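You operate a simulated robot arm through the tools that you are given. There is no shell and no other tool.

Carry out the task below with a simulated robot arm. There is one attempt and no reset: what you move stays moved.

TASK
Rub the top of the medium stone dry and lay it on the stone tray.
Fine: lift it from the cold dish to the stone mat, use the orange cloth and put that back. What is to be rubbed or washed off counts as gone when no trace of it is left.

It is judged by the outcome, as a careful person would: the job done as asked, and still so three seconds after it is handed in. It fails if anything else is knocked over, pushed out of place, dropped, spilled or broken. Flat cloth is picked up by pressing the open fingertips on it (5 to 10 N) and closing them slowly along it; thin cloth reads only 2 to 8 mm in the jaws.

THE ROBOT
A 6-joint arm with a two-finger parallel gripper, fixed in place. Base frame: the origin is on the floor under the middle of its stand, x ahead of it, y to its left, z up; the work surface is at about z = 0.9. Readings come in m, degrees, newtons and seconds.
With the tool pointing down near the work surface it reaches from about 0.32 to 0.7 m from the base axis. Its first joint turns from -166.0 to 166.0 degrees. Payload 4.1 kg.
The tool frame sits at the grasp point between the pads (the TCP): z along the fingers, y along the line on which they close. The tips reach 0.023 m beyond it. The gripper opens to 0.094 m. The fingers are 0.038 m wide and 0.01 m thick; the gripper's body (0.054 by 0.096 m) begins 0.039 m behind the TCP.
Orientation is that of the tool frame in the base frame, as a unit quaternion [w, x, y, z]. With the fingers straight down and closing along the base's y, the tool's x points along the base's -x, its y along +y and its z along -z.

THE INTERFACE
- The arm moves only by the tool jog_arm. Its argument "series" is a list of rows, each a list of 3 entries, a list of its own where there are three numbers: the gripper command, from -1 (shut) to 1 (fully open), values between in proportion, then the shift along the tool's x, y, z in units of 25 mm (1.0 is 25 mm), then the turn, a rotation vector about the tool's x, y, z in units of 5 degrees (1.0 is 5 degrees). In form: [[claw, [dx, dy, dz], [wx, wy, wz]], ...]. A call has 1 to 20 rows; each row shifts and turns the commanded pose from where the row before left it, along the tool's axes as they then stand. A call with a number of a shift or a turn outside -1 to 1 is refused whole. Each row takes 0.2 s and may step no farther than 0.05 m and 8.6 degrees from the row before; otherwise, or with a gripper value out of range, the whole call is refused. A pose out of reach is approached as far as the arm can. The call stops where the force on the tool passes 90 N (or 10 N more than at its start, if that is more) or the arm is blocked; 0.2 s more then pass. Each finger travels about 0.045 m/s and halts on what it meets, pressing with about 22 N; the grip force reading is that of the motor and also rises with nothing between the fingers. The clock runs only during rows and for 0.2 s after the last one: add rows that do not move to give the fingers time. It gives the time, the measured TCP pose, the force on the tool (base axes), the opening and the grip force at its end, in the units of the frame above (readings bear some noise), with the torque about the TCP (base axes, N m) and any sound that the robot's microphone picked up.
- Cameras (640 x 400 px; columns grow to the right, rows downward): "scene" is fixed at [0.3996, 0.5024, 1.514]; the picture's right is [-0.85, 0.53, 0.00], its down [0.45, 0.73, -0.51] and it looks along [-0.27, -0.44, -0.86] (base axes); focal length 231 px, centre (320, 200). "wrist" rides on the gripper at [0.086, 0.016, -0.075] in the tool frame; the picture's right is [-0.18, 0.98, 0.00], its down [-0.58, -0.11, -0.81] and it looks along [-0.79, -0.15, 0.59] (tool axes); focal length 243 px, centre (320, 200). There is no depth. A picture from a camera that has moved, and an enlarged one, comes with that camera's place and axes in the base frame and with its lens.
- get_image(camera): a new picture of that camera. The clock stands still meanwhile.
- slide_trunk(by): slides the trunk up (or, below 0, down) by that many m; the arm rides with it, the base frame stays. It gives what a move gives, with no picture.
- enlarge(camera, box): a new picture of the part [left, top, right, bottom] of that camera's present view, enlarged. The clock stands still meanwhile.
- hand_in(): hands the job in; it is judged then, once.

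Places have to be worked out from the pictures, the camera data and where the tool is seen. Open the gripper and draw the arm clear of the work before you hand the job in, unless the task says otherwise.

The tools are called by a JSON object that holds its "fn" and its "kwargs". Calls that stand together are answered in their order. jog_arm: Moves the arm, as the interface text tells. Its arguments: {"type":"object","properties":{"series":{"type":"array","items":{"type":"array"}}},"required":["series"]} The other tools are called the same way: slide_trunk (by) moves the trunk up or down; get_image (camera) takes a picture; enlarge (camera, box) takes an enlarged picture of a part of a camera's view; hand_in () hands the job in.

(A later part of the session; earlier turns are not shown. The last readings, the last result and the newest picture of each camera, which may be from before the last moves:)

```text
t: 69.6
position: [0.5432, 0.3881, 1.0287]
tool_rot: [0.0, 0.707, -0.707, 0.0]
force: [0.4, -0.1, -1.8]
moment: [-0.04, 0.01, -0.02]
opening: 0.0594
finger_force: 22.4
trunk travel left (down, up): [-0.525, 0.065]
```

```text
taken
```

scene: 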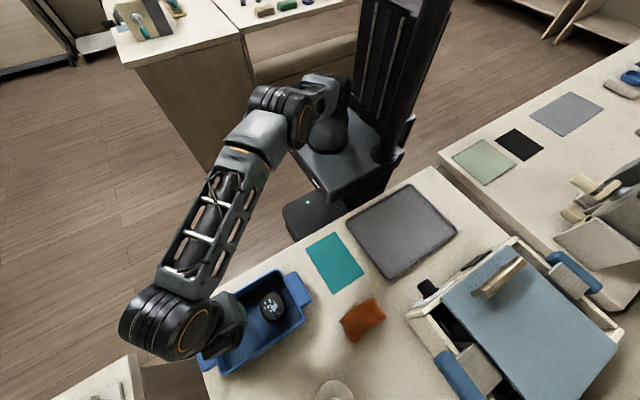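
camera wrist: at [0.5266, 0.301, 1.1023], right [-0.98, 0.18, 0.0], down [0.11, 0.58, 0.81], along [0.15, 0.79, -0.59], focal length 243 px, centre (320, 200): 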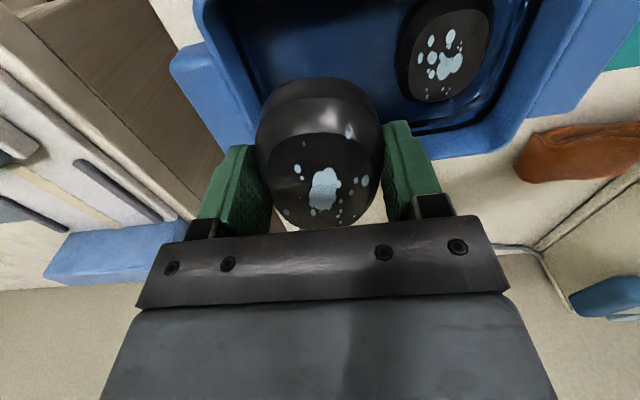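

The stone is securely held. I carry it over to above the teal mat's centre (≈(0.274, 0.373)).

{"fn": "jog_arm", "kwargs": {"series": [[-1, [0, 0.2, -0.4], [0, 0, 0]], [-1, [0.04, 0.5, -0.3], [0, 0, 0]], [-1, [0.05, 0.85, 0], [0, 0, 0]], [-1, [0.05, 0.85, 0], [0, 0, 0]], [-1, [0.05, 0.85, 0], [0, 0, 0]], [-1, [0.05, 0.85, 0], [0, 0, 0]], [-1, [0.05, 0.85, 0], [0, 0, 0]], [-1, [0.05, 0.85, 0], [0, 0, 0]], [-1, [0.05, 0.85, 0], [0, 0, 0]], [-1, [0.05, 0.85, 0], [0, 0, 0]], [-1, [0.05, 0.85, 0], [0, 0, 0]], [-1, [0.05, 0.85, 0], [0, 0, 0]], [-1, [0.05, 0.85, 0], [0, 0, 0]], [-1, [0.05, 0.7, 0], [0, 0, 0]], [-1, [0, 0, 0], [0, 0, 0]]]}}

{"fn": "get_image", "kwargs": {"camera": "wrist"}}

{"fn": "get_image", "kwargs": {"camera": "scene"}}

```text
t: 72.8
position: [0.2748, 0.374, 1.0451]
tool_rot: [0.0, 0.707, -0.707, 0.0]
force: [0.8, -0.4, -3.0]
moment: [0.0, 0.01, -0.01]
opening: 0.0595
finger_force: 22.2
trunk travel left (down, up): [-0.525, 0.065]
```

```text
taken
camera wrist: at [0.2588, 0.2862, 1.1198], right [-0.98, 0.18, 0.0], down [0.11, 0.58, 0.81], along [0.15, 0.79, -0.59], focal length 243 px, centre (320, 200)
```

wrist: 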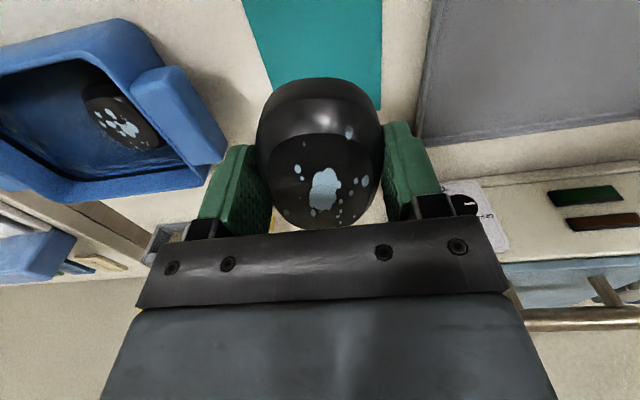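

```text
taken
```

scene: 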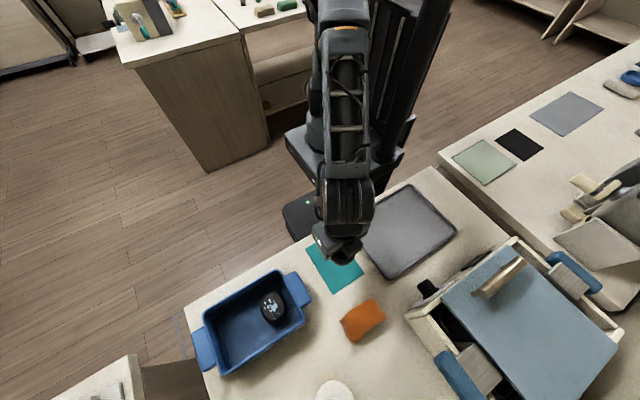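

The TCP is over the mat centre. I lower to just above the mat, then in small steps until contact.

{"fn": "jog_arm", "kwargs": {"series": [[-1, [0, 0, 0.48], [0, 0, 0]], [-1, [0, 0, 0.48], [0, 0, 0]], [-1, [0, 0, 0.48], [0, 0, 0]], [-1, [0, 0, 0.48], [0, 0, 0]], [-1, [0, 0, 0.48], [0, 0, 0]], [-1, [0, 0, 0.48], [0, 0, 0]], [-1, [0, 0, 0.48], [0, 0, 0]], [-1, [0, 0, 0.4], [0, 0, 0]], [-1, [0, 0, 0.3], [0, 0, 0]], [-1, [0, 0, 0.2], [0, 0, 0]], [-1, [0, 0, 0], [0, 0, 0]]]}}

```text
t: 75.2
position: [0.2751, 0.3735, 0.9387]
tool_rot: [0.0, -0.707, 0.707, 0.0]
force: [-0.5, -0.4, -2.1]
moment: [-0.04, 0.02, 0.0]
opening: 0.0593
finger_force: 22.4
trunk travel left (down, up): [-0.525, 0.065]
```

Still hanging free at TCP 0.9387; stepping down 2 mm at a time.

{"fn": "jog_arm", "kwargs": {"series": [[-1, [0, 0, 0.08], [0, 0, 0]], [-1, [0, 0, 0.08], [0, 0, 0]], [-1, [0, 0, 0.08], [0, 0, 0]], [-1, [0, 0, 0], [0, 0, 0]]]}}

```text
t: 76.2
position: [0.2755, 0.374, 0.9335]
tool_rot: [0.0, -0.707, 0.708, 0.0]
force: [-0.3, 0.3, -2.2]
moment: [0.0, 0.01, -0.02]
opening: 0.0598
finger_force: 22.0
trunk travel left (down, up): [-0.525, 0.065]
```

{"fn": "jog_arm", "kwargs": {"series": [[-1, [0, 0, 0.06], [0, 0, 0]], [-1, [0, 0, 0.06], [0, 0, 0]], [-1, [0, 0, 0], [0, 0, 0]]]}}

```text
t: 77.0
position: [0.2741, 0.3729, 0.9294]
tool_rot: [0.001, -0.707, 0.707, 0.001]
force: [-0.3, 0.1, -3.1]
moment: [0.02, -0.03, -0.01]
opening: 0.0595
finger_force: 21.4
trunk travel left (down, up): [-0.525, 0.065]
```

Force still shows the full stone weight; two more small steps.

{"fn": "jog_arm", "kwargs": {"series": [[-1, [0, 0, 0.05], [0, 0, 0]], [-1, [0, 0, 0.05], [0, 0, 0]], [-1, [0, 0, 0], [0, 0, 0]]]}}

```text
t: 77.8
position: [0.2735, 0.3738, 0.9274]
tool_rot: [0.0, -0.707, 0.707, 0.001]
force: [1.0, -0.3, -2.0]
moment: [-0.02, 0.01, -0.01]
opening: 0.0593
finger_force: 21.8
trunk travel left (down, up): [-0.525, 0.065]
```

{"fn": "jog_arm", "kwargs": {"series": [[-1, [0, 0, 0.05], [0, 0, 0]], [-1, [0, 0, 0.05], [0, 0, 0]], [-1, [0, 0, 0], [0, 0, 0]]]}}

```text
t: 78.6
position: [0.2751, 0.3738, 0.9252]
tool_rot: [-0.001, 0.707, -0.707, -0.002]
force: [0.1, 0.6, 17.3]
moment: [0.12, 0.01, 0.21]
opening: 0.0594
finger_force: 22.0
trunk travel left (down, up): [-0.525, 0.065]
```

Contact (17 N). I ease up a touch, then open slowly to release the stone on the mat.

{"fn": "jog_arm", "kwargs": {"series": [[-1, [0, 0, -0.05], [0, 0, 0]], [0.28, [0, 0, 0], [0, 0, 0]], [0.32, [0, 0, 0], [0, 0, 0]], [0.36, [0, 0, 0], [0, 0, 0]], [0.42, [0, 0, 0], [0, 0, 0]], [0.5, [0, 0, 0], [0, 0, 0]], [0.5, [0, 0, 0], [0, 0, 0]]]}}

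{"fn": "get_image", "kwargs": {"camera": "wrist"}}

```text
t: 80.2
position: [0.2747, 0.374, 0.925]
tool_rot: [0.0, -0.707, 0.707, 0.001]
force: [0.3, -0.5, -0.1]
moment: [0.0, 0.01, 0.0]
opening: 0.0709
finger_force: 0.0
trunk travel left (down, up): [-0.525, 0.065]
```

```text
taken
camera wrist: at [0.2585, 0.2864, 0.9999], right [-0.98, 0.18, 0.0], down [0.11, 0.58, 0.81], along [0.15, 0.79, -0.59], focal length 243 px, centre (320, 200)
```

wrist: 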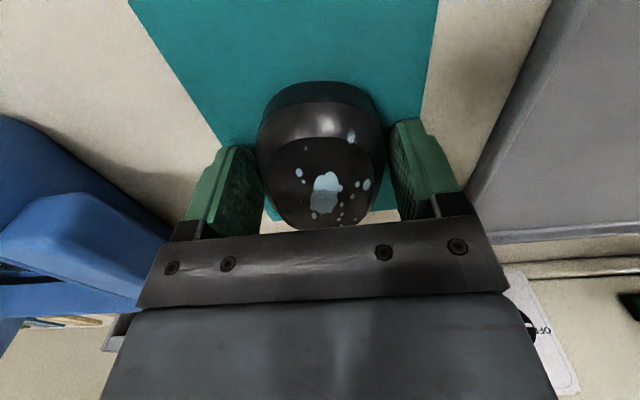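

The stone rests on the mat, free between the pads. I raise straight up and inspect.

{"fn": "jog_arm", "kwargs": {"series": [[0.5, [0, 0, -0.3], [0, 0, 0]], [0.5, [0, 0, -0.6], [0, 0, 0]], [0.5, [0, 0, -1], [0, 0, 0]], [0.5, [0, 0, -1], [0, 0, 0]], [0.5, [0, 0, -1], [0, 0, 0]], [0.5, [0, 0, -1], [0, 0, 0]], [0.5, [0, 0, -1], [0, 0, 0]], [0.5, [0, 0, -1], [0, 0, 0]], [1, [0, 0, 0], [0, 0, 0]]]}}

{"fn": "get_image", "kwargs": {"camera": "wrist"}}

{"fn": "get_image", "kwargs": {"camera": "scene"}}

```text
t: 82.2
position: [0.2748, 0.3727, 1.0994]
tool_rot: [0.001, 0.708, -0.707, -0.001]
force: [-0.2, -0.5, -0.1]
moment: [0.01, -0.02, 0.02]
opening: 0.0938
finger_force: 0.1
trunk travel left (down, up): [-0.525, 0.065]
```

```text
taken
camera wrist: at [0.259, 0.2862, 1.173], right [-0.98, 0.18, 0.0], down [0.11, 0.58, 0.81], along [0.15, 0.79, -0.59], focal length 243 px, centre (320, 200)
```

wrist: 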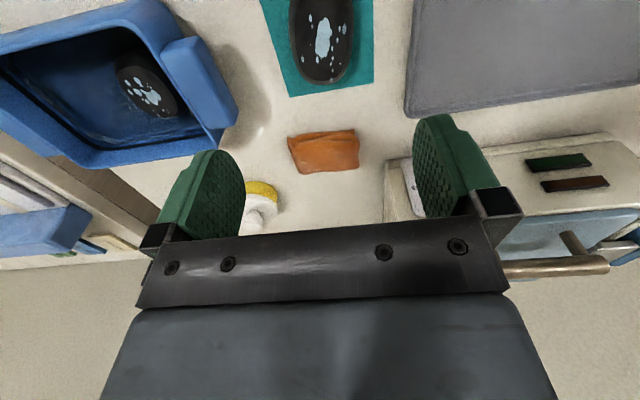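

```text
taken
```

scene: 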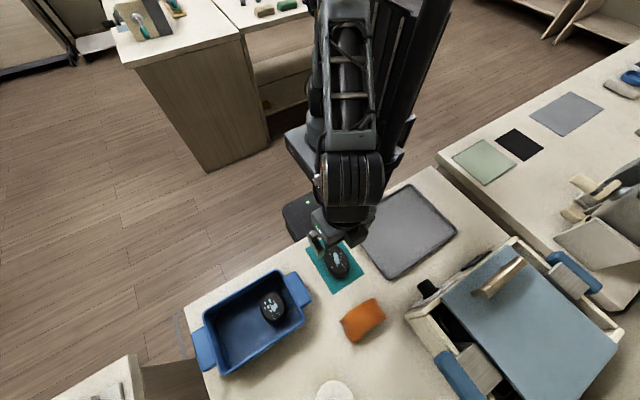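

The stone sits well on the mat. Now the cloth: I enlarge it in both views to plan the grasp.

{"fn": "enlarge", "kwargs": {"camera": "wrist", "box": [270, 110, 380, 190]}}

{"fn": "enlarge", "kwargs": {"camera": "scene", "box": [325, 280, 405, 350]}}

{"fn": "enlarge", "kwargs": {"camera": "scene", "box": [295, 225, 375, 295]}}

```text
5.00 times, centred on (325, 150) of wrist
camera zoom: at [0.259, 0.2862, 1.173], right [-0.98, 0.18, 0.0], down [0.11, 0.58, 0.81], along [0.15, 0.79, -0.59], focal length 1213 px, centre (295, 450)
```

zoom: 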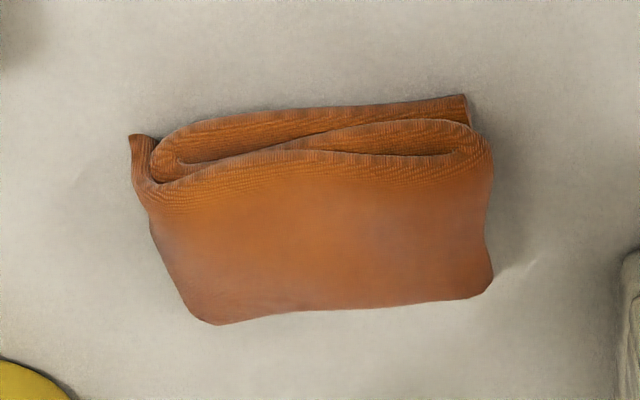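

```text
5.71 times, centred on (365, 315) of scene
camera zoom: at [0.3996, 0.5024, 1.514], right [-0.85, 0.53, 0.0], down [0.45, 0.73, -0.51], along [-0.27, -0.44, -0.86], focal length 1318 px, centre (63, -457)
```

zoom: 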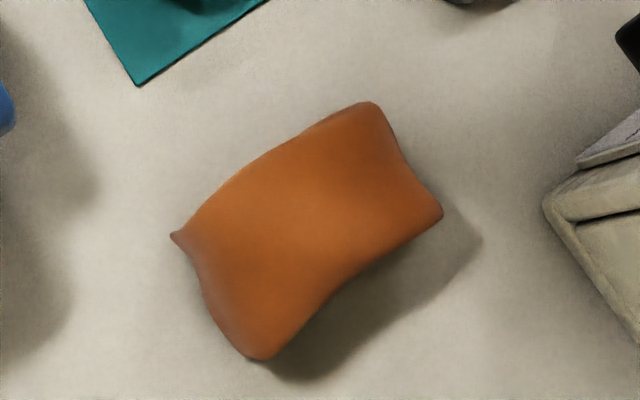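

```text
5.71 times, centred on (335, 260) of scene
camera zoom: at [0.3996, 0.5024, 1.514], right [-0.85, 0.53, 0.0], down [0.45, 0.73, -0.51], along [-0.27, -0.44, -0.86], focal length 1318 px, centre (234, -143)
```

zoom: 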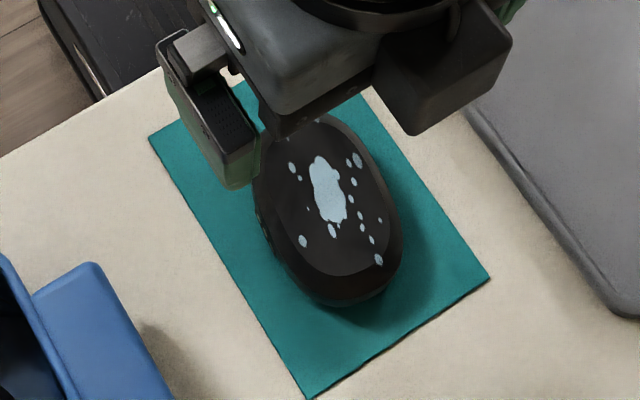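

The cloth is a folded pad about 0.095 m (x) × 0.055 m (y), ~0.02 m thick, centred near (0.296, 0.527). I turn the tool to yaw 0 (closing along y) and move above it.

{"fn": "jog_arm", "kwargs": {"series": [[1, [0, 0, 0], [0, 0, 1]], [1, [0, 0, 0], [0, 0, 1]], [1, [0, 0, 0], [0, 0, 1]], [1, [0, 0, 0], [0, 0, 1]], [1, [0, 0, 0], [0, 0, 1]], [1, [0, 0, 0], [0, 0, 1]], [1, [0, 0, 0], [0, 0, 1]], [1, [0, 0, 0], [0, 0, 1]], [1, [0, 0, 0], [0, 0, 1]], [1, [0, 0, 0], [0, 0, 1]], [1, [0, 0, 0], [0, 0, 1]], [1, [0, 0, 0], [0, 0, 1]], [1, [0, 0, 0], [0, 0, 1]], [1, [0, 0, 0], [0, 0, 1]], [1, [0, 0, 0], [0, 0, 1]], [1, [0, 0, 0], [0, 0, 1]], [1, [0, 0, 0], [0, 0, 1]], [1, [0, 0, 0], [0, 0, 1]], [1, [0, 0, 0], [0, 0, 0]]]}}

{"fn": "jog_arm", "kwargs": {"series": [[1, [-0.12, 0.88, 0.3], [0, 0, 0]], [1, [-0.12, 0.88, 0.3], [0, 0, 0]], [1, [-0.12, 0.88, 0.3], [0, 0, 0]], [1, [-0.12, 0.88, 0.3], [0, 0, 0]], [1, [-0.12, 0.88, 0.3], [0, 0, 0]], [1, [-0.12, 0.88, 0.3], [0, 0, 0]], [1, [-0.12, 0.88, 0.3], [0, 0, 0]], [1, [0, 0, 0], [0, 0, 0]]]}}

{"fn": "get_image", "kwargs": {"camera": "wrist"}}

{"fn": "get_image", "kwargs": {"camera": "scene"}}

```text
t: 86.2
position: [0.2742, 0.3733, 1.1]
tool_rot: [-0.001, 0.0, 1.0, 0.0]
force: [0.0, 0.6, -0.4]
moment: [-0.01, -0.02, -0.01]
opening: 0.0936
finger_force: 0.1
trunk travel left (down, up): [-0.525, 0.065]
```

```text
t: 88.0
position: [0.2972, 0.5279, 1.0476]
tool_rot: [0.001, 0.001, 1.0, -0.001]
force: [0.2, 0.7, -0.3]
moment: [-0.02, 0.01, 0.01]
opening: 0.094
finger_force: 0.0
trunk travel left (down, up): [-0.525, 0.065]
```

```text
taken
camera wrist: at [0.2092, 0.543, 1.1202], right [0.18, 0.98, 0.0], down [0.58, -0.11, 0.81], along [0.79, -0.15, -0.59], focal length 243 px, centre (320, 200)
```

wrist: 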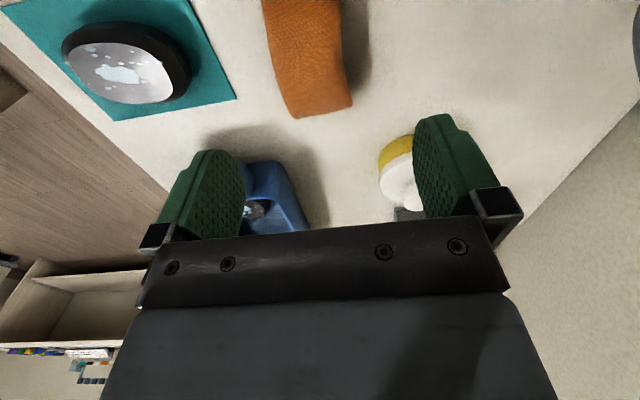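

```text
taken
```

scene: 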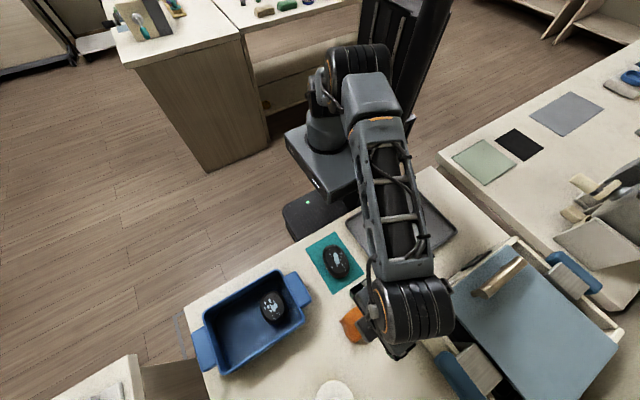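

I enlarge the cloth to measure its location relative to the tool and its height.

{"fn": "enlarge", "kwargs": {"camera": "wrist", "box": [220, 0, 420, 140]}}

```text
2.86 times, centred on (320, 70) of wrist
camera zoom: at [0.2092, 0.543, 1.1202], right [0.18, 0.98, 0.0], down [0.58, -0.11, 0.81], along [0.79, -0.15, -0.59], focal length 693 px, centre (320, 571)
```

zoom: 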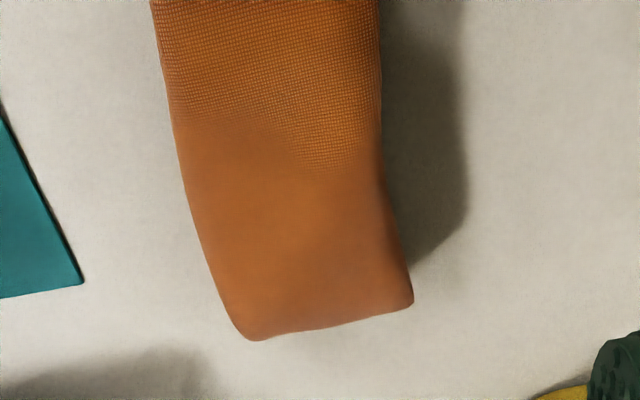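

The cloth spans about ±0.028 m in y around y≈0.519. I shift there and descend with open jaws around it to tips ≈0.91.

{"fn": "jog_arm", "kwargs": {"series": [[1, [0, -0.36, 0.5], [0, 0, 0]], [1, [0, 0, 0.8], [0, 0, 0]], [1, [0, 0, 0.8], [0, 0, 0]], [1, [0, 0, 0.8], [0, 0, 0]], [1, [0, 0, 0.8], [0, 0, 0]], [1, [0, 0, 0.4], [0, 0, 0]], [1, [0, 0, 0], [0, 0, 0]]]}}

{"fn": "get_image", "kwargs": {"camera": "wrist"}}

{"fn": "enlarge", "kwargs": {"camera": "scene", "box": [300, 260, 430, 370]}}

```text
t: 89.6
position: [0.2948, 0.5182, 0.9456]
tool_rot: [0.0, -0.001, 1.0, 0.0]
force: [0.2, 0.0, 0.2]
moment: [0.01, 0.05, 0.01]
opening: 0.0941
finger_force: 0.1
trunk travel left (down, up): [-0.525, 0.065]
```

```text
taken
camera wrist: at [0.2089, 0.5344, 1.0188], right [0.18, 0.98, 0.0], down [0.58, -0.11, 0.81], along [0.79, -0.15, -0.59], focal length 243 px, centre (320, 200)
```

wrist: 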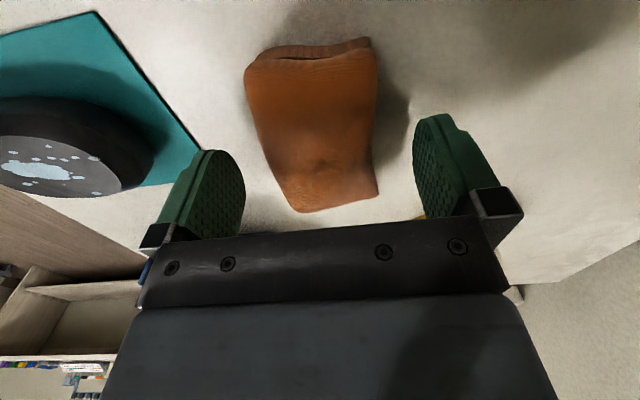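

```text
3.64 times, centred on (365, 315) of scene
camera zoom: at [0.3996, 0.5024, 1.514], right [-0.85, 0.53, 0.0], down [0.45, 0.73, -0.51], along [-0.27, -0.44, -0.86], focal length 839 px, centre (156, -218)
```

zoom: 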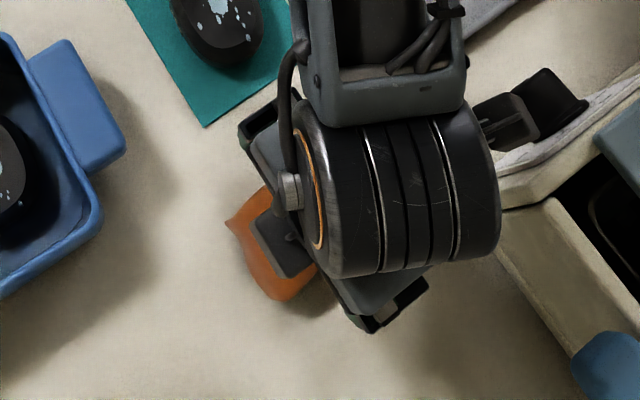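

The cloth is centred between the fingers. I go down to tips ≈0.908 and close slowly on it.

{"fn": "jog_arm", "kwargs": {"series": [[1, [0, 0, 0.3], [0, 0, 0]], [1, [0, 0, 0.28], [0, 0, 0]], [0.8, [0, 0, 0], [0, 0, 0]], [0.6, [0, 0, 0], [0, 0, 0]], [0.4, [0, 0, 0], [0, 0, 0]], [0.25, [0, 0, 0], [0, 0, 0]], [0.1, [0, 0, 0], [0, 0, 0]], [0, [0, 0, 0], [0, 0, 0]]]}}

{"fn": "get_image", "kwargs": {"camera": "wrist"}}

```text
t: 91.4
position: [0.2951, 0.518, 0.9295]
tool_rot: [0.0, 0.0, 1.0, 0.0]
force: [0.2, -0.7, 0.8]
moment: [-0.06, 0.0, 0.02]
opening: 0.0493
finger_force: 21.9
trunk travel left (down, up): [-0.525, 0.065]
```

```text
taken
camera wrist: at [0.2088, 0.5334, 1.0045], right [0.18, 0.98, 0.0], down [0.58, -0.11, 0.81], along [0.79, -0.15, -0.59], focal length 243 px, centre (320, 200)
```

wrist: 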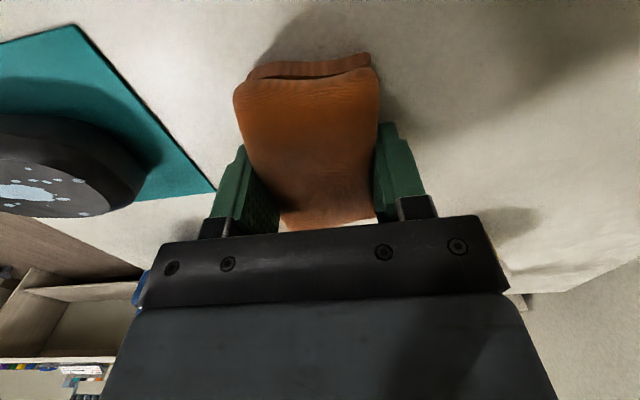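

The pad resists at 0.049 m with full finger force. I command full closing and hold.

{"fn": "jog_arm", "kwargs": {"series": [[-0.2, [0, 0, 0], [0, 0, 0]], [-0.5, [0, 0, 0], [0, 0, 0]], [-1, [0, 0, 0], [0, 0, 0]], [-1, [0, 0, 0], [0, 0, 0]]]}}

{"fn": "get_image", "kwargs": {"camera": "wrist"}}

```text
t: 92.4
position: [0.2955, 0.518, 0.9299]
tool_rot: [0.0, 0.0, 1.0, 0.0]
force: [1.9, -0.6, 1.1]
moment: [-0.03, 0.01, 0.02]
opening: 0.0493
finger_force: 22.5
trunk travel left (down, up): [-0.525, 0.065]
```

```text
taken
camera wrist: at [0.2088, 0.5334, 1.0045], right [0.18, 0.98, 0.0], down [0.58, -0.11, 0.81], along [0.79, -0.15, -0.59], focal length 243 px, centre (320, 200)
```

wrist: 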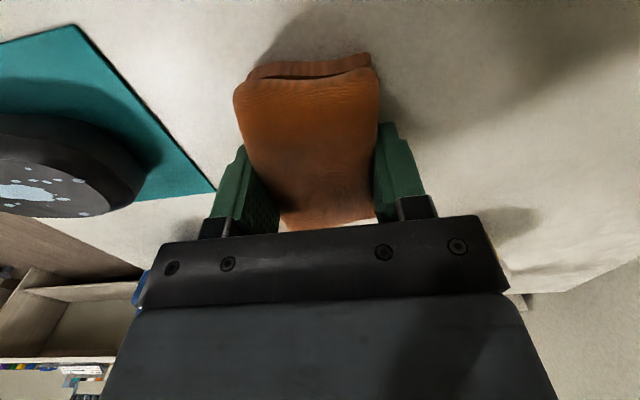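

The pad is held at 0.049 m. I lift it a bit and check.

{"fn": "jog_arm", "kwargs": {"series": [[-1, [0, 0, -0.1], [0, 0, 0]], [-1, [0, 0, -0.2], [0, 0, 0]], [-1, [0, 0, -0.3], [0, 0, 0]], [-1, [0, 0, -0.3], [0, 0, 0]], [-1, [0, 0, -0.3], [0, 0, 0]], [-1, [0, 0, 0], [0, 0, 0]]]}}

{"fn": "get_image", "kwargs": {"camera": "wrist"}}

{"fn": "get_image", "kwargs": {"camera": "scene"}}

```text
t: 93.8
position: [0.2967, 0.5178, 0.9601]
tool_rot: [-0.001, -0.001, 1.0, 0.0]
force: [0.6, -0.2, -0.7]
moment: [-0.03, 0.0, 0.02]
opening: 0.0494
finger_force: 22.1
trunk travel left (down, up): [-0.525, 0.065]
```

```text
taken
camera wrist: at [0.2095, 0.5333, 1.0342], right [0.18, 0.98, 0.0], down [0.58, -0.11, 0.81], along [0.79, -0.15, -0.59], focal length 243 px, centre (320, 200)
```

wrist: 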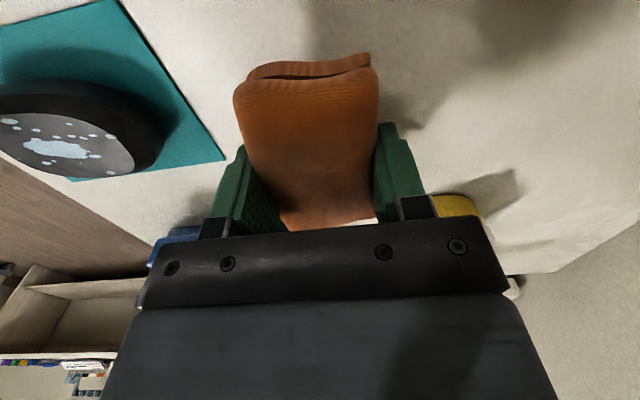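

```text
taken
```

scene: 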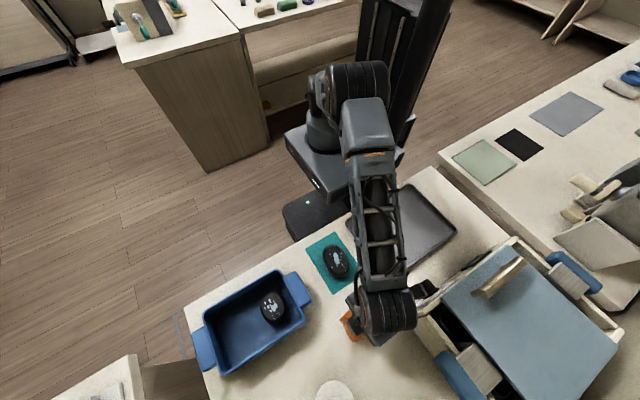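

The cloth is lifted and held. I zoom on the stone to get its exact place on the mat before rubbing.

{"fn": "enlarge", "kwargs": {"camera": "scene", "box": [300, 225, 370, 300]}}

{"fn": "enlarge", "kwargs": {"camera": "wrist", "box": [0, 0, 240, 200]}}

```text
5.33 times, centred on (335, 262) of scene
camera zoom: at [0.3996, 0.5024, 1.514], right [-0.85, 0.53, 0.0], down [0.45, 0.73, -0.51], along [-0.27, -0.44, -0.86], focal length 1230 px, centre (240, -133)
```

zoom: 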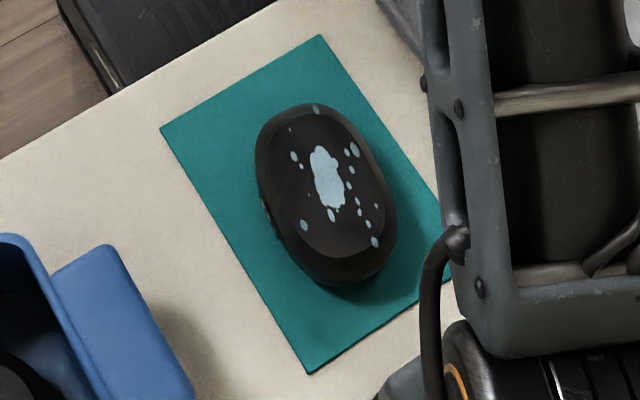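

```text
2.00 times, centred on (120, 100) of wrist
camera zoom: at [0.2095, 0.5333, 1.0342], right [0.18, 0.98, 0.0], down [0.58, -0.11, 0.81], along [0.79, -0.15, -0.59], focal length 485 px, centre (720, 400)
```

zoom: 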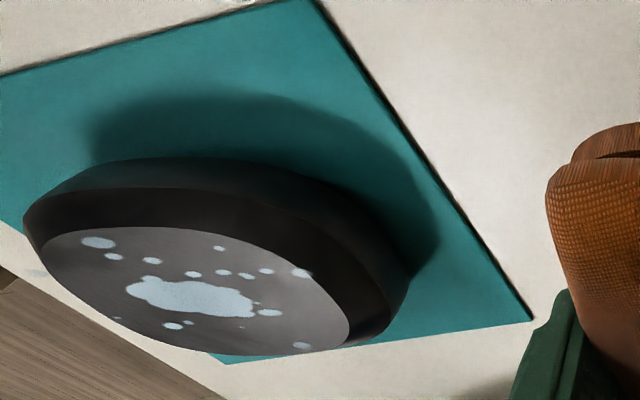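

From both cameras the stone's top is centred near (0.275, 0.383), top z≈0.937. I raise the cloth and move it over the stone.

{"fn": "jog_arm", "kwargs": {"series": [[-1, [0, 0, -0.8], [0, 0, 0]], [-1, [0.124, -0.77, -0.8], [0, 0, 0]], [-1, [0.124, -0.77, 0], [0, 0, 0]], [-1, [0.124, -0.77, 0], [0, 0, 0]], [-1, [0.124, -0.77, 0], [0, 0, 0]], [-1, [0.124, -0.77, 0], [0, 0, 0]], [-1, [0.124, -0.77, 0], [0, 0, 0]], [-1, [0.124, -0.77, 0], [0, 0, 0]], [-1, [0, 0, 0], [0, 0, 0]]]}}

{"fn": "get_image", "kwargs": {"camera": "wrist"}}

{"fn": "enlarge", "kwargs": {"camera": "scene", "box": [290, 215, 390, 305]}}

```text
t: 95.8
position: [0.2728, 0.3842, 0.9971]
tool_rot: [0.0, 0.0, 1.0, 0.0]
force: [-0.6, -0.6, 0.1]
moment: [-0.03, 0.0, -0.03]
opening: 0.0492
finger_force: 22.4
trunk travel left (down, up): [-0.525, 0.065]
```

```text
taken
camera wrist: at [0.1861, 0.3992, 1.0724], right [0.18, 0.98, 0.0], down [0.58, -0.11, 0.81], along [0.79, -0.15, -0.59], focal length 243 px, centre (320, 200)
```

wrist: 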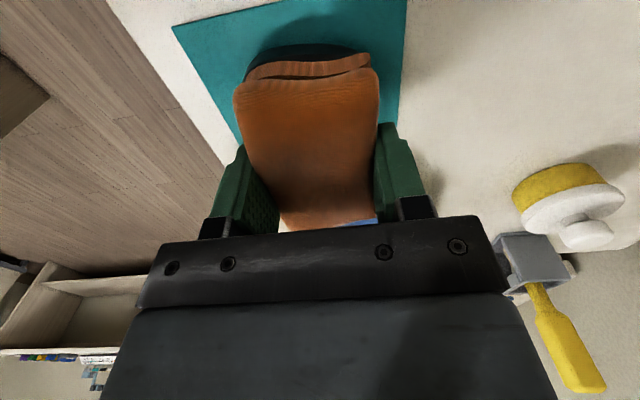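

```text
4.44 times, centred on (340, 260) of scene
camera zoom: at [0.3996, 0.5024, 1.514], right [-0.85, 0.53, 0.0], down [0.45, 0.73, -0.51], along [-0.27, -0.44, -0.86], focal length 1025 px, centre (231, -67)
```

zoom: 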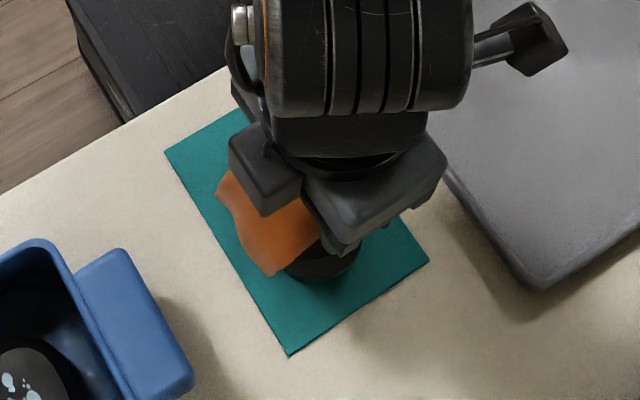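

The cloth is over the stone. I lower to near contact, then step down watching the force.

{"fn": "jog_arm", "kwargs": {"series": [[-1, [0, 0, 0.5], [0, 0, 0]], [-1, [0, 0, 0.4], [0, 0, 0]], [-1, [0, 0, 0.08], [0, 0, 0]], [-1, [0, 0, 0.08], [0, 0, 0]], [-1, [0, 0, 0], [0, 0, 0]]]}}

```text
t: 97.0
position: [0.2732, 0.3835, 0.9727]
tool_rot: [0.001, 0.0, 1.0, 0.001]
force: [-0.3, 0.4, -0.1]
moment: [0.02, 0.01, -0.02]
opening: 0.0494
finger_force: 21.9
trunk travel left (down, up): [-0.525, 0.065]
```

{"fn": "jog_arm", "kwargs": {"series": [[-1, [0, 0, 0.08], [0, 0, 0]], [-1, [0, 0, 0.08], [0, 0, 0]], [-1, [0, 0, 0.08], [0, 0, 0]], [-1, [0, 0, 0], [0, 0, 0]]]}}

```text
t: 98.0
position: [0.2737, 0.3846, 0.9664]
tool_rot: [0.0, -0.001, 1.0, 0.0]
force: [-0.1, -0.5, -0.7]
moment: [0.02, 0.0, 0.0]
opening: 0.0494
finger_force: 22.0
trunk travel left (down, up): [-0.525, 0.065]
```

No contact yet at TCP 0.966; continuing by 2 mm steps.

{"fn": "jog_arm", "kwargs": {"series": [[-1, [0, 0, 0.08], [0, 0, 0]], [-1, [0, 0, 0.08], [0, 0, 0]], [-1, [0, 0, 0], [0, 0, 0]]]}}

```text
t: 98.8
position: [0.2739, 0.3856, 0.9618]
tool_rot: [0.0, 0.001, 1.0, 0.001]
force: [0.1, -0.6, 0.1]
moment: [0.02, 0.0, -0.01]
opening: 0.0494
finger_force: 21.8
trunk travel left (down, up): [-0.525, 0.065]
```

Still free at TCP 0.962; continuing in 1 mm steps.

{"fn": "jog_arm", "kwargs": {"series": [[-1, [0, 0, 0.04], [0, 0, 0]], [-1, [0, 0, 0.04], [0, 0, 0]], [-1, [0, 0, 0], [0, 0, 0]]]}}

{"fn": "get_image", "kwargs": {"camera": "wrist"}}

{"fn": "enlarge", "kwargs": {"camera": "scene", "box": [290, 215, 390, 305]}}

```text
t: 99.6
position: [0.2737, 0.3839, 0.962]
tool_rot: [0.0, 0.001, 1.0, 0.002]
force: [1.6, 0.5, 18.0]
moment: [-0.16, 0.13, -0.03]
opening: 0.0493
finger_force: 22.1
trunk travel left (down, up): [-0.525, 0.065]
```

```text
taken
camera wrist: at [0.1867, 0.3996, 1.0361], right [0.18, 0.98, 0.0], down [0.58, -0.11, 0.81], along [0.79, -0.15, -0.59], focal length 243 px, centre (320, 200)
```

wrist: 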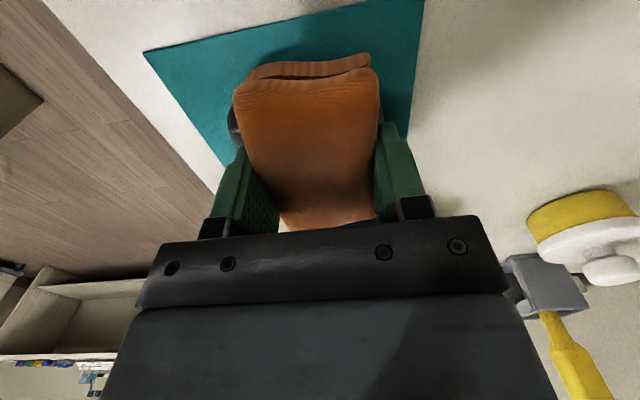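

```text
4.44 times, centred on (340, 260) of scene
camera zoom: at [0.3996, 0.5024, 1.514], right [-0.85, 0.53, 0.0], down [0.45, 0.73, -0.51], along [-0.27, -0.44, -0.86], focal length 1025 px, centre (231, -67)
```

zoom: 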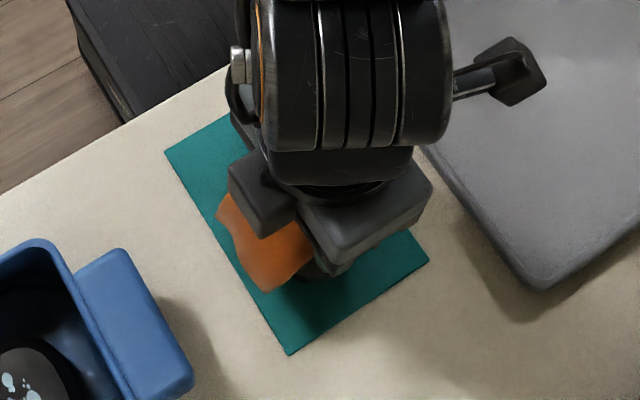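

Firm contact (18 N at the last step). I ease up by about 1.2 mm to a light press and make a short test stroke.

{"fn": "jog_arm", "kwargs": {"series": [[-1, [0, 0, -0.05], [0, 0, 0]], [-1, [0, -0.2, 0], [0, 0, 0]], [-1, [0, -0.2, 0], [0, 0, 0]], [-1, [0, 0, 0], [0, 0, 0]]]}}

{"fn": "enlarge", "kwargs": {"camera": "scene", "box": [290, 215, 390, 305]}}

```text
t: 100.6
position: [0.2729, 0.373, 0.9621]
tool_rot: [0.001, 0.0, 1.0, 0.001]
force: [-0.1, 8.3, 17.5]
moment: [0.2, 0.12, -0.06]
opening: 0.0494
finger_force: 21.8
trunk travel left (down, up): [-0.525, 0.065]
```

```text
4.44 times, centred on (340, 260) of scene
camera zoom: at [0.3996, 0.5024, 1.514], right [-0.85, 0.53, 0.0], down [0.45, 0.73, -0.51], along [-0.27, -0.44, -0.86], focal length 1025 px, centre (231, -67)
```

zoom: 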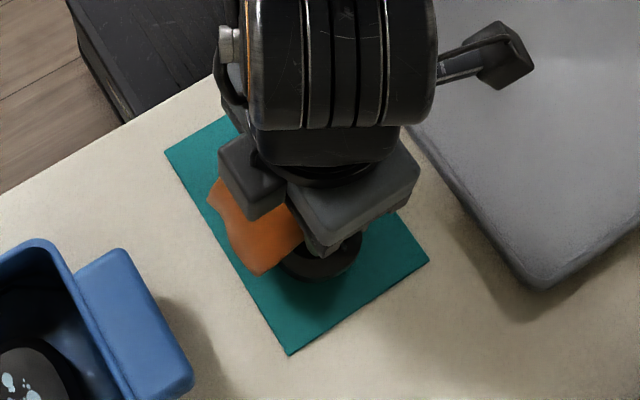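

Friction ratio ≈0.47 and normal force 17 N; I ease off 1.5 mm more, do a stroke across the top in y, and then check force.

{"fn": "jog_arm", "kwargs": {"series": [[-1, [0, 0, -0.06], [0, 0, 0]], [-1, [0, -0.25, 0], [0, 0, 0]], [-1, [0, -0.25, 0], [0, 0, 0]], [-1, [0, -0.25, 0], [0, 0, 0]], [-1, [0, 0, 0], [0, 0, 0]]]}}

```text
t: 101.8
position: [0.2733, 0.3562, 0.9618]
tool_rot: [0.0, 0.0, 1.0, -0.001]
force: [0.4, 0.1, -0.2]
moment: [0.02, 0.0, -0.07]
opening: 0.0492
finger_force: 21.9
trunk travel left (down, up): [-0.525, 0.065]
```

Contact starts at TCP z≈0.962. I lower 1.1 mm for a light press and do a full back-and-forth stroke in y.

{"fn": "jog_arm", "kwargs": {"series": [[-1, [0, 0, 0.045], [0, 0, 0]], [-1, [0, 0.26, 0], [0, 0, 0]], [-1, [0, 0.26, 0], [0, 0, 0]], [-1, [0, 0.26, 0], [0, 0, 0]], [-1, [0, 0.26, 0], [0, 0, 0]], [-1, [0, 0.26, 0], [0, 0, 0]], [-1, [0, 0.26, 0], [0, 0, 0]], [-1, [0, 0.26, 0], [0, 0, 0]], [-1, [0, 0.26, 0], [0, 0, 0]], [-1, [0, 0, 0], [0, 0, 0]]]}}

{"fn": "enlarge", "kwargs": {"camera": "scene", "box": [290, 215, 390, 305]}}

{"fn": "get_image", "kwargs": {"camera": "wrist"}}

```text
t: 104.0
position: [0.2741, 0.4083, 0.9626]
tool_rot: [-0.001, 0.0, 1.0, 0.0]
force: [0.6, -0.2, 2.8]
moment: [-0.03, -0.01, 0.01]
opening: 0.0495
finger_force: 21.8
trunk travel left (down, up): [-0.525, 0.065]
```

```text
4.44 times, centred on (340, 260) of scene
camera zoom: at [0.3996, 0.5024, 1.514], right [-0.85, 0.53, 0.0], down [0.45, 0.73, -0.51], along [-0.27, -0.44, -0.86], focal length 1025 px, centre (231, -67)
```

zoom: 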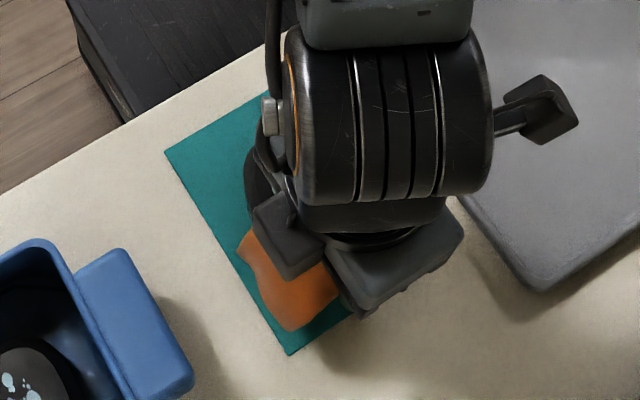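

```text
taken
camera wrist: at [0.1871, 0.423, 1.0362], right [0.18, 0.98, 0.0], down [0.58, -0.11, 0.81], along [0.79, -0.15, -0.59], focal length 243 px, centre (320, 200)
```

wrist: 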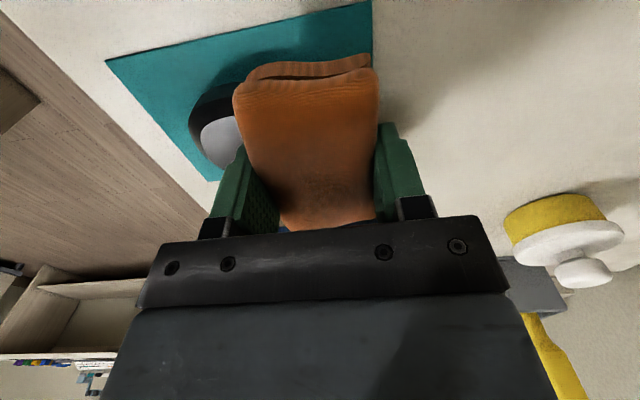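

Part of the stone's top (the −y end) is visible and looks clean. I enlarge it.

{"fn": "enlarge", "kwargs": {"camera": "wrist", "box": [170, 60, 270, 190]}}

```text
3.08 times, centred on (220, 125) of wrist
camera zoom: at [0.1871, 0.423, 1.0362], right [0.18, 0.98, 0.0], down [0.58, -0.11, 0.81], along [0.79, -0.15, -0.59], focal length 746 px, centre (628, 431)
```

zoom: 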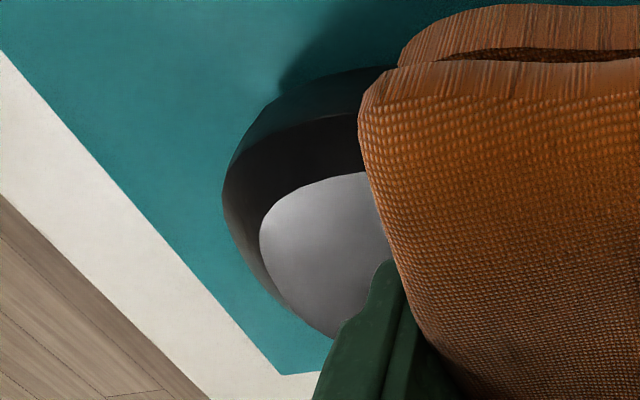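

The wiped end has no spots left: rubbing works. I press slightly more and continue strokes across the whole top, extending past the +y end.

{"fn": "jog_arm", "kwargs": {"series": [[-1, [0, 0, 0.025], [0, 0, 0]], [-1, [0, 0.26, 0], [0, 0, 0]], [-1, [0, 0.26, 0], [0, 0, 0]], [-1, [0.2, -0.26, 0], [0, 0, 0]], [-1, [0.2, -0.26, 0], [0, 0, 0]], [-1, [0, -0.26, 0], [0, 0, 0]], [-1, [0, -0.26, 0], [0, 0, 0]], [-1, [0, -0.26, 0], [0, 0, 0]], [-1, [0, -0.26, 0], [0, 0, 0]], [-1, [0, -0.26, 0], [0, 0, 0]], [-1, [0, -0.26, 0], [0, 0, 0]], [-1, [0, -0.26, 0], [0, 0, 0]], [-1, [0, -0.26, 0], [0, 0, 0]], [-1, [0, 0, 0], [0, 0, 0]]]}}

```text
t: 107.0
position: [0.2631, 0.3557, 0.9615]
tool_rot: [0.0, 0.0, 1.0, 0.0]
force: [-0.2, 2.5, 8.2]
moment: [0.17, -0.1, 0.05]
opening: 0.0496
finger_force: 22.0
trunk travel left (down, up): [-0.525, 0.065]
```

Contact is a good light 8 N. I stroke forward again with the cloth shifted to the other side in x, covering the full top.

{"fn": "jog_arm", "kwargs": {"series": [[-1, [-0.25, 0.1, 0], [0, 0, 0]], [-1, [-0.25, 0.1, 0], [0, 0, 0]], [-1, [-0.25, 0.1, 0], [0, 0, 0]], [-1, [-0.1, 0.26, 0], [0, 0, 0]], [-1, [0, 0.26, 0], [0, 0, 0]], [-1, [0, 0.26, 0], [0, 0, 0]], [-1, [0, 0.26, 0], [0, 0, 0]], [-1, [0, 0.26, 0], [0, 0, 0]], [-1, [0, 0.26, 0], [0, 0, 0]], [-1, [0, 0.26, 0], [0, 0, 0]], [-1, [0, 0.26, 0], [0, 0, 0]], [-1, [0, 0.26, 0], [0, 0, 0]], [-1, [0, 0, 0], [0, 0, 0]]]}}

```text
t: 109.8
position: [0.2841, 0.4209, 0.9618]
tool_rot: [0.0, 0.0, 1.0, 0.0]
force: [0.2, -1.0, 2.6]
moment: [-0.08, 0.04, 0.0]
opening: 0.0493
finger_force: 22.4
trunk travel left (down, up): [-0.525, 0.065]
```

Now I lift the cloth and move aside (+y) to inspect the stone's top.

{"fn": "jog_arm", "kwargs": {"series": [[-1, [0, 0, -0.4], [0, 0, 0]], [-1, [0, 0, -0.8], [0, 0, 0]], [-1, [0, 0.8, -0.4], [0, 0, 0]], [-1, [0, 0.9, 0], [0, 0, 0]], [-1, [0, 0.9, 0], [0, 0, 0]], [-1, [0, 0.9, 0], [0, 0, 0]], [-1, [0, 0.4, 0], [0, 0, 0]], [-1, [0, 0, 0], [0, 0, 0]]]}}

{"fn": "enlarge", "kwargs": {"camera": "scene", "box": [300, 225, 370, 300]}}

{"fn": "enlarge", "kwargs": {"camera": "wrist", "box": [0, 0, 240, 200]}}

```text
t: 111.6
position: [0.2853, 0.5193, 1.0022]
tool_rot: [-0.001, 0.0, 1.0, 0.0]
force: [-0.5, -0.7, -0.5]
moment: [0.02, 0.0, 0.0]
opening: 0.0494
finger_force: 22.4
trunk travel left (down, up): [-0.525, 0.065]
```

```text
5.33 times, centred on (335, 262) of scene
camera zoom: at [0.3996, 0.5024, 1.514], right [-0.85, 0.53, 0.0], down [0.45, 0.73, -0.51], along [-0.27, -0.44, -0.86], focal length 1230 px, centre (240, -133)
```

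zoom: 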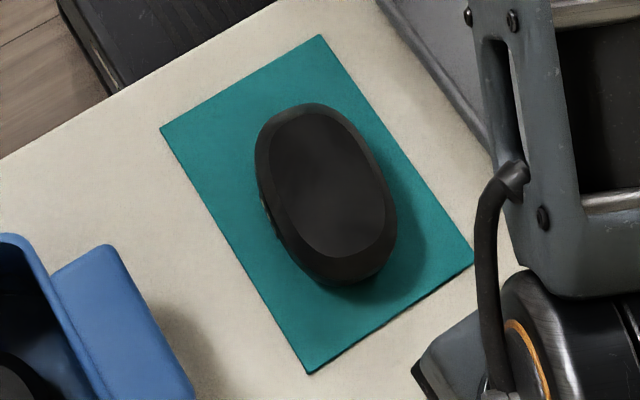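

```text
2.00 times, centred on (120, 100) of wrist
camera zoom: at [0.1982, 0.5347, 1.0766], right [0.18, 0.98, 0.0], down [0.58, -0.11, 0.81], along [0.79, -0.15, -0.59], focal length 485 px, centre (720, 400)
```

zoom: 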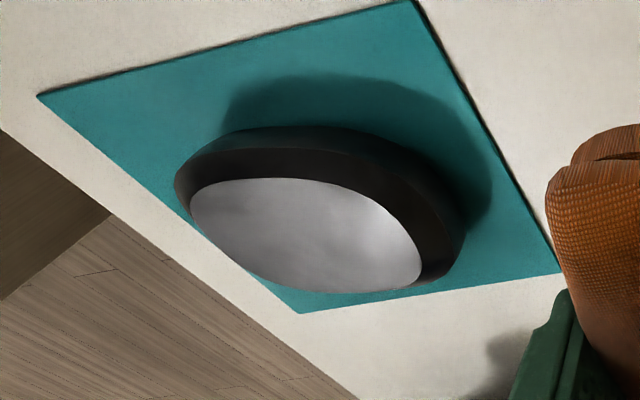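

The top looks clear. I zoom in harder to check for any faint trace.

{"fn": "enlarge", "kwargs": {"camera": "scene", "box": [318, 240, 356, 282]}}

{"fn": "enlarge", "kwargs": {"camera": "wrist", "box": [80, 80, 220, 155]}}

```text
9.52 times, centred on (337, 261) of scene
camera zoom: at [0.3996, 0.5024, 1.514], right [-0.85, 0.53, 0.0], down [0.45, 0.73, -0.51], along [-0.27, -0.44, -0.86], focal length 2197 px, centre (158, -381)
```

zoom: 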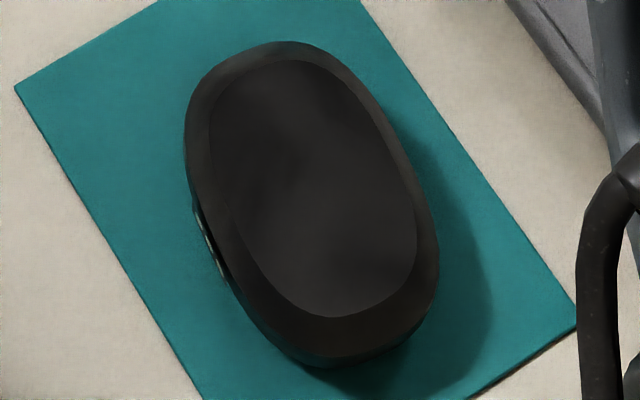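

```text
4.57 times, centred on (150, 118) of wrist
camera zoom: at [0.1982, 0.5347, 1.0766], right [0.18, 0.98, 0.0], down [0.58, -0.11, 0.81], along [0.79, -0.15, -0.59], focal length 1109 px, centre (1097, 577)
```

zoom: 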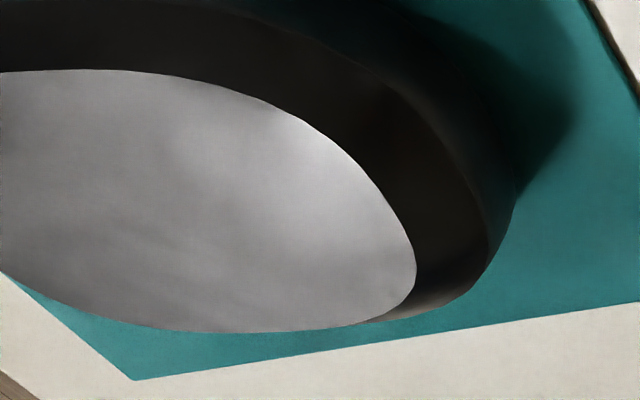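

The top is clean. I notice small light marks at the stone's +x side; let me zoom there.

{"fn": "enlarge", "kwargs": {"camera": "scene", "box": [319, 250, 335, 276]}}

{"fn": "get_image", "kwargs": {"camera": "wrist"}}

```text
15.38 times, centred on (327, 263) of scene
camera zoom: at [0.3996, 0.5024, 1.514], right [-0.85, 0.53, 0.0], down [0.45, 0.73, -0.51], along [-0.27, -0.44, -0.86], focal length 3549 px, centre (212, -769)
```

zoom: 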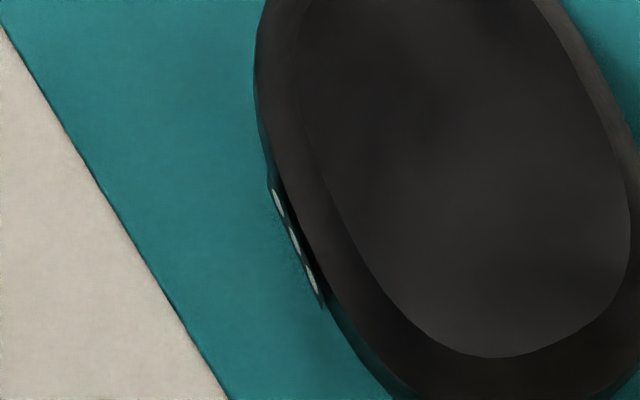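

```text
taken
camera wrist: at [0.1982, 0.5347, 1.0766], right [0.18, 0.98, 0.0], down [0.58, -0.11, 0.81], along [0.79, -0.15, -0.59], focal length 243 px, centre (320, 200)
```

wrist: 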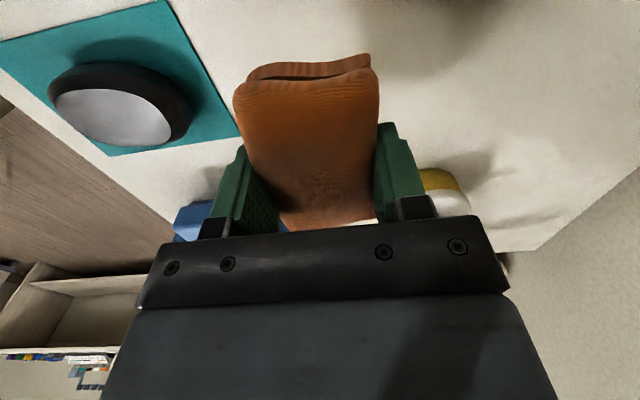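

There is a small plate with three light dots on the stone's side — possibly a size marking. I zoom in on it and check the other stone for a similar mark.

{"fn": "enlarge", "kwargs": {"camera": "scene", "box": [323, 259, 331, 269]}}

{"fn": "enlarge", "kwargs": {"camera": "scene", "box": [255, 285, 295, 325]}}

```text
16.00 times, centred on (327, 264) of scene
camera zoom: at [0.3996, 0.5024, 1.514], right [-0.85, 0.53, 0.0], down [0.45, 0.73, -0.51], along [-0.27, -0.44, -0.86], focal length 3691 px, centre (208, -824)
```

zoom: 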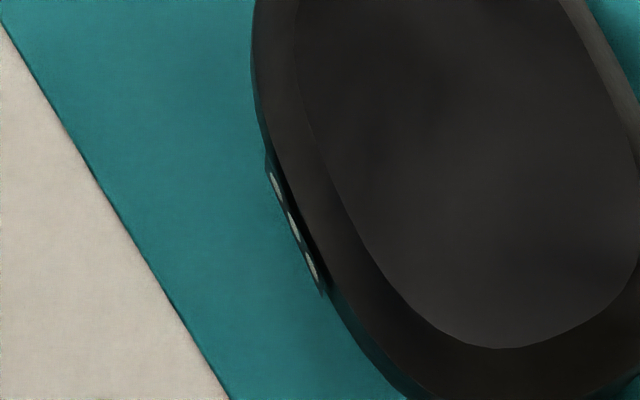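

```text
10.00 times, centred on (275, 305) of scene
camera zoom: at [0.3996, 0.5024, 1.514], right [-0.85, 0.53, 0.0], down [0.45, 0.73, -0.51], along [-0.27, -0.44, -0.86], focal length 2307 px, centre (770, -850)
```

zoom: 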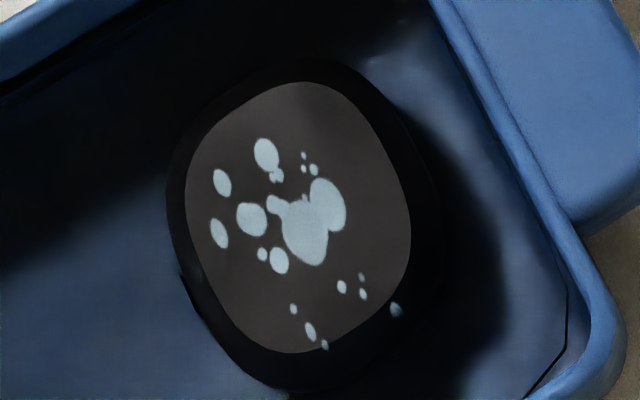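

Both stones appear to carry a side plate that may encode size, so I must check before going on. First I put the cloth back exactly where it was (net offsets: +10.5 mm in x, 72.5 mm down).

{"fn": "jog_arm", "kwargs": {"series": [[-1, [-0.418, 0, 0], [0, 0, 0]], [-1, [0, 0, 0.5], [0, 0, 0]], [-1, [0, 0, 0.5], [0, 0, 0]], [-1, [0, 0, 0.5], [0, 0, 0]], [-1, [0, 0, 0.5], [0, 0, 0]], [-1, [0, 0, 0.4], [0, 0, 0]], [-1, [0, 0, 0.2], [0, 0, 0]], [-1, [0, 0, 0.1], [0, 0, 0]], [-1, [0, 0, 0.1], [0, 0, 0]], [-1, [0, 0, 0], [0, 0, 0]]]}}

```text
t: 113.8
position: [0.2938, 0.5191, 0.9315]
tool_rot: [0.001, 0.0, 1.0, 0.0]
force: [0.9, 0.3, -1.0]
moment: [0.01, -0.02, 0.05]
opening: 0.0493
finger_force: 21.7
trunk travel left (down, up): [-0.525, 0.065]
```

Almost down (2.5 mm above the original height). I lower the rest and open the fingers slowly.

{"fn": "jog_arm", "kwargs": {"series": [[-1, [0, 0, 0.05], [0, 0, 0]], [-1, [0, 0, 0.05], [0, 0, 0]], [0.05, [0, 0, 0], [0, 0, 0]], [0.1, [0, 0, 0], [0, 0, 0]], [0.2, [0, 0, 0], [0, 0, 0]], [0.4, [0, 0, 0], [0, 0, 0]], [0.7, [0, 0, 0], [0, 0, 0]], [1, [0, 0, 0], [0, 0, 0]], [1, [0, 0, 0], [0, 0, 0]]]}}

{"fn": "get_image", "kwargs": {"camera": "wrist"}}

```text
t: 115.8
position: [0.2957, 0.518, 0.9275]
tool_rot: [0.0, 0.0, 1.0, 0.0]
force: [0.2, 0.0, -0.1]
moment: [-0.02, -0.01, -0.02]
opening: 0.0939
finger_force: 0.0
trunk travel left (down, up): [-0.525, 0.065]
```

```text
taken
camera wrist: at [0.2087, 0.535, 1.0029], right [0.18, 0.98, 0.0], down [0.58, -0.11, 0.81], along [0.79, -0.15, -0.59], focal length 243 px, centre (320, 200)
```

wrist: 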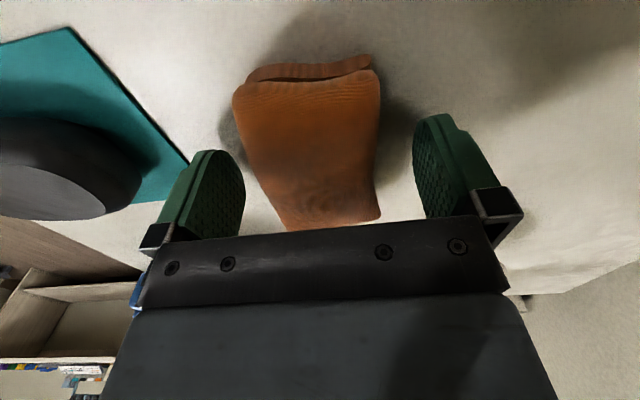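

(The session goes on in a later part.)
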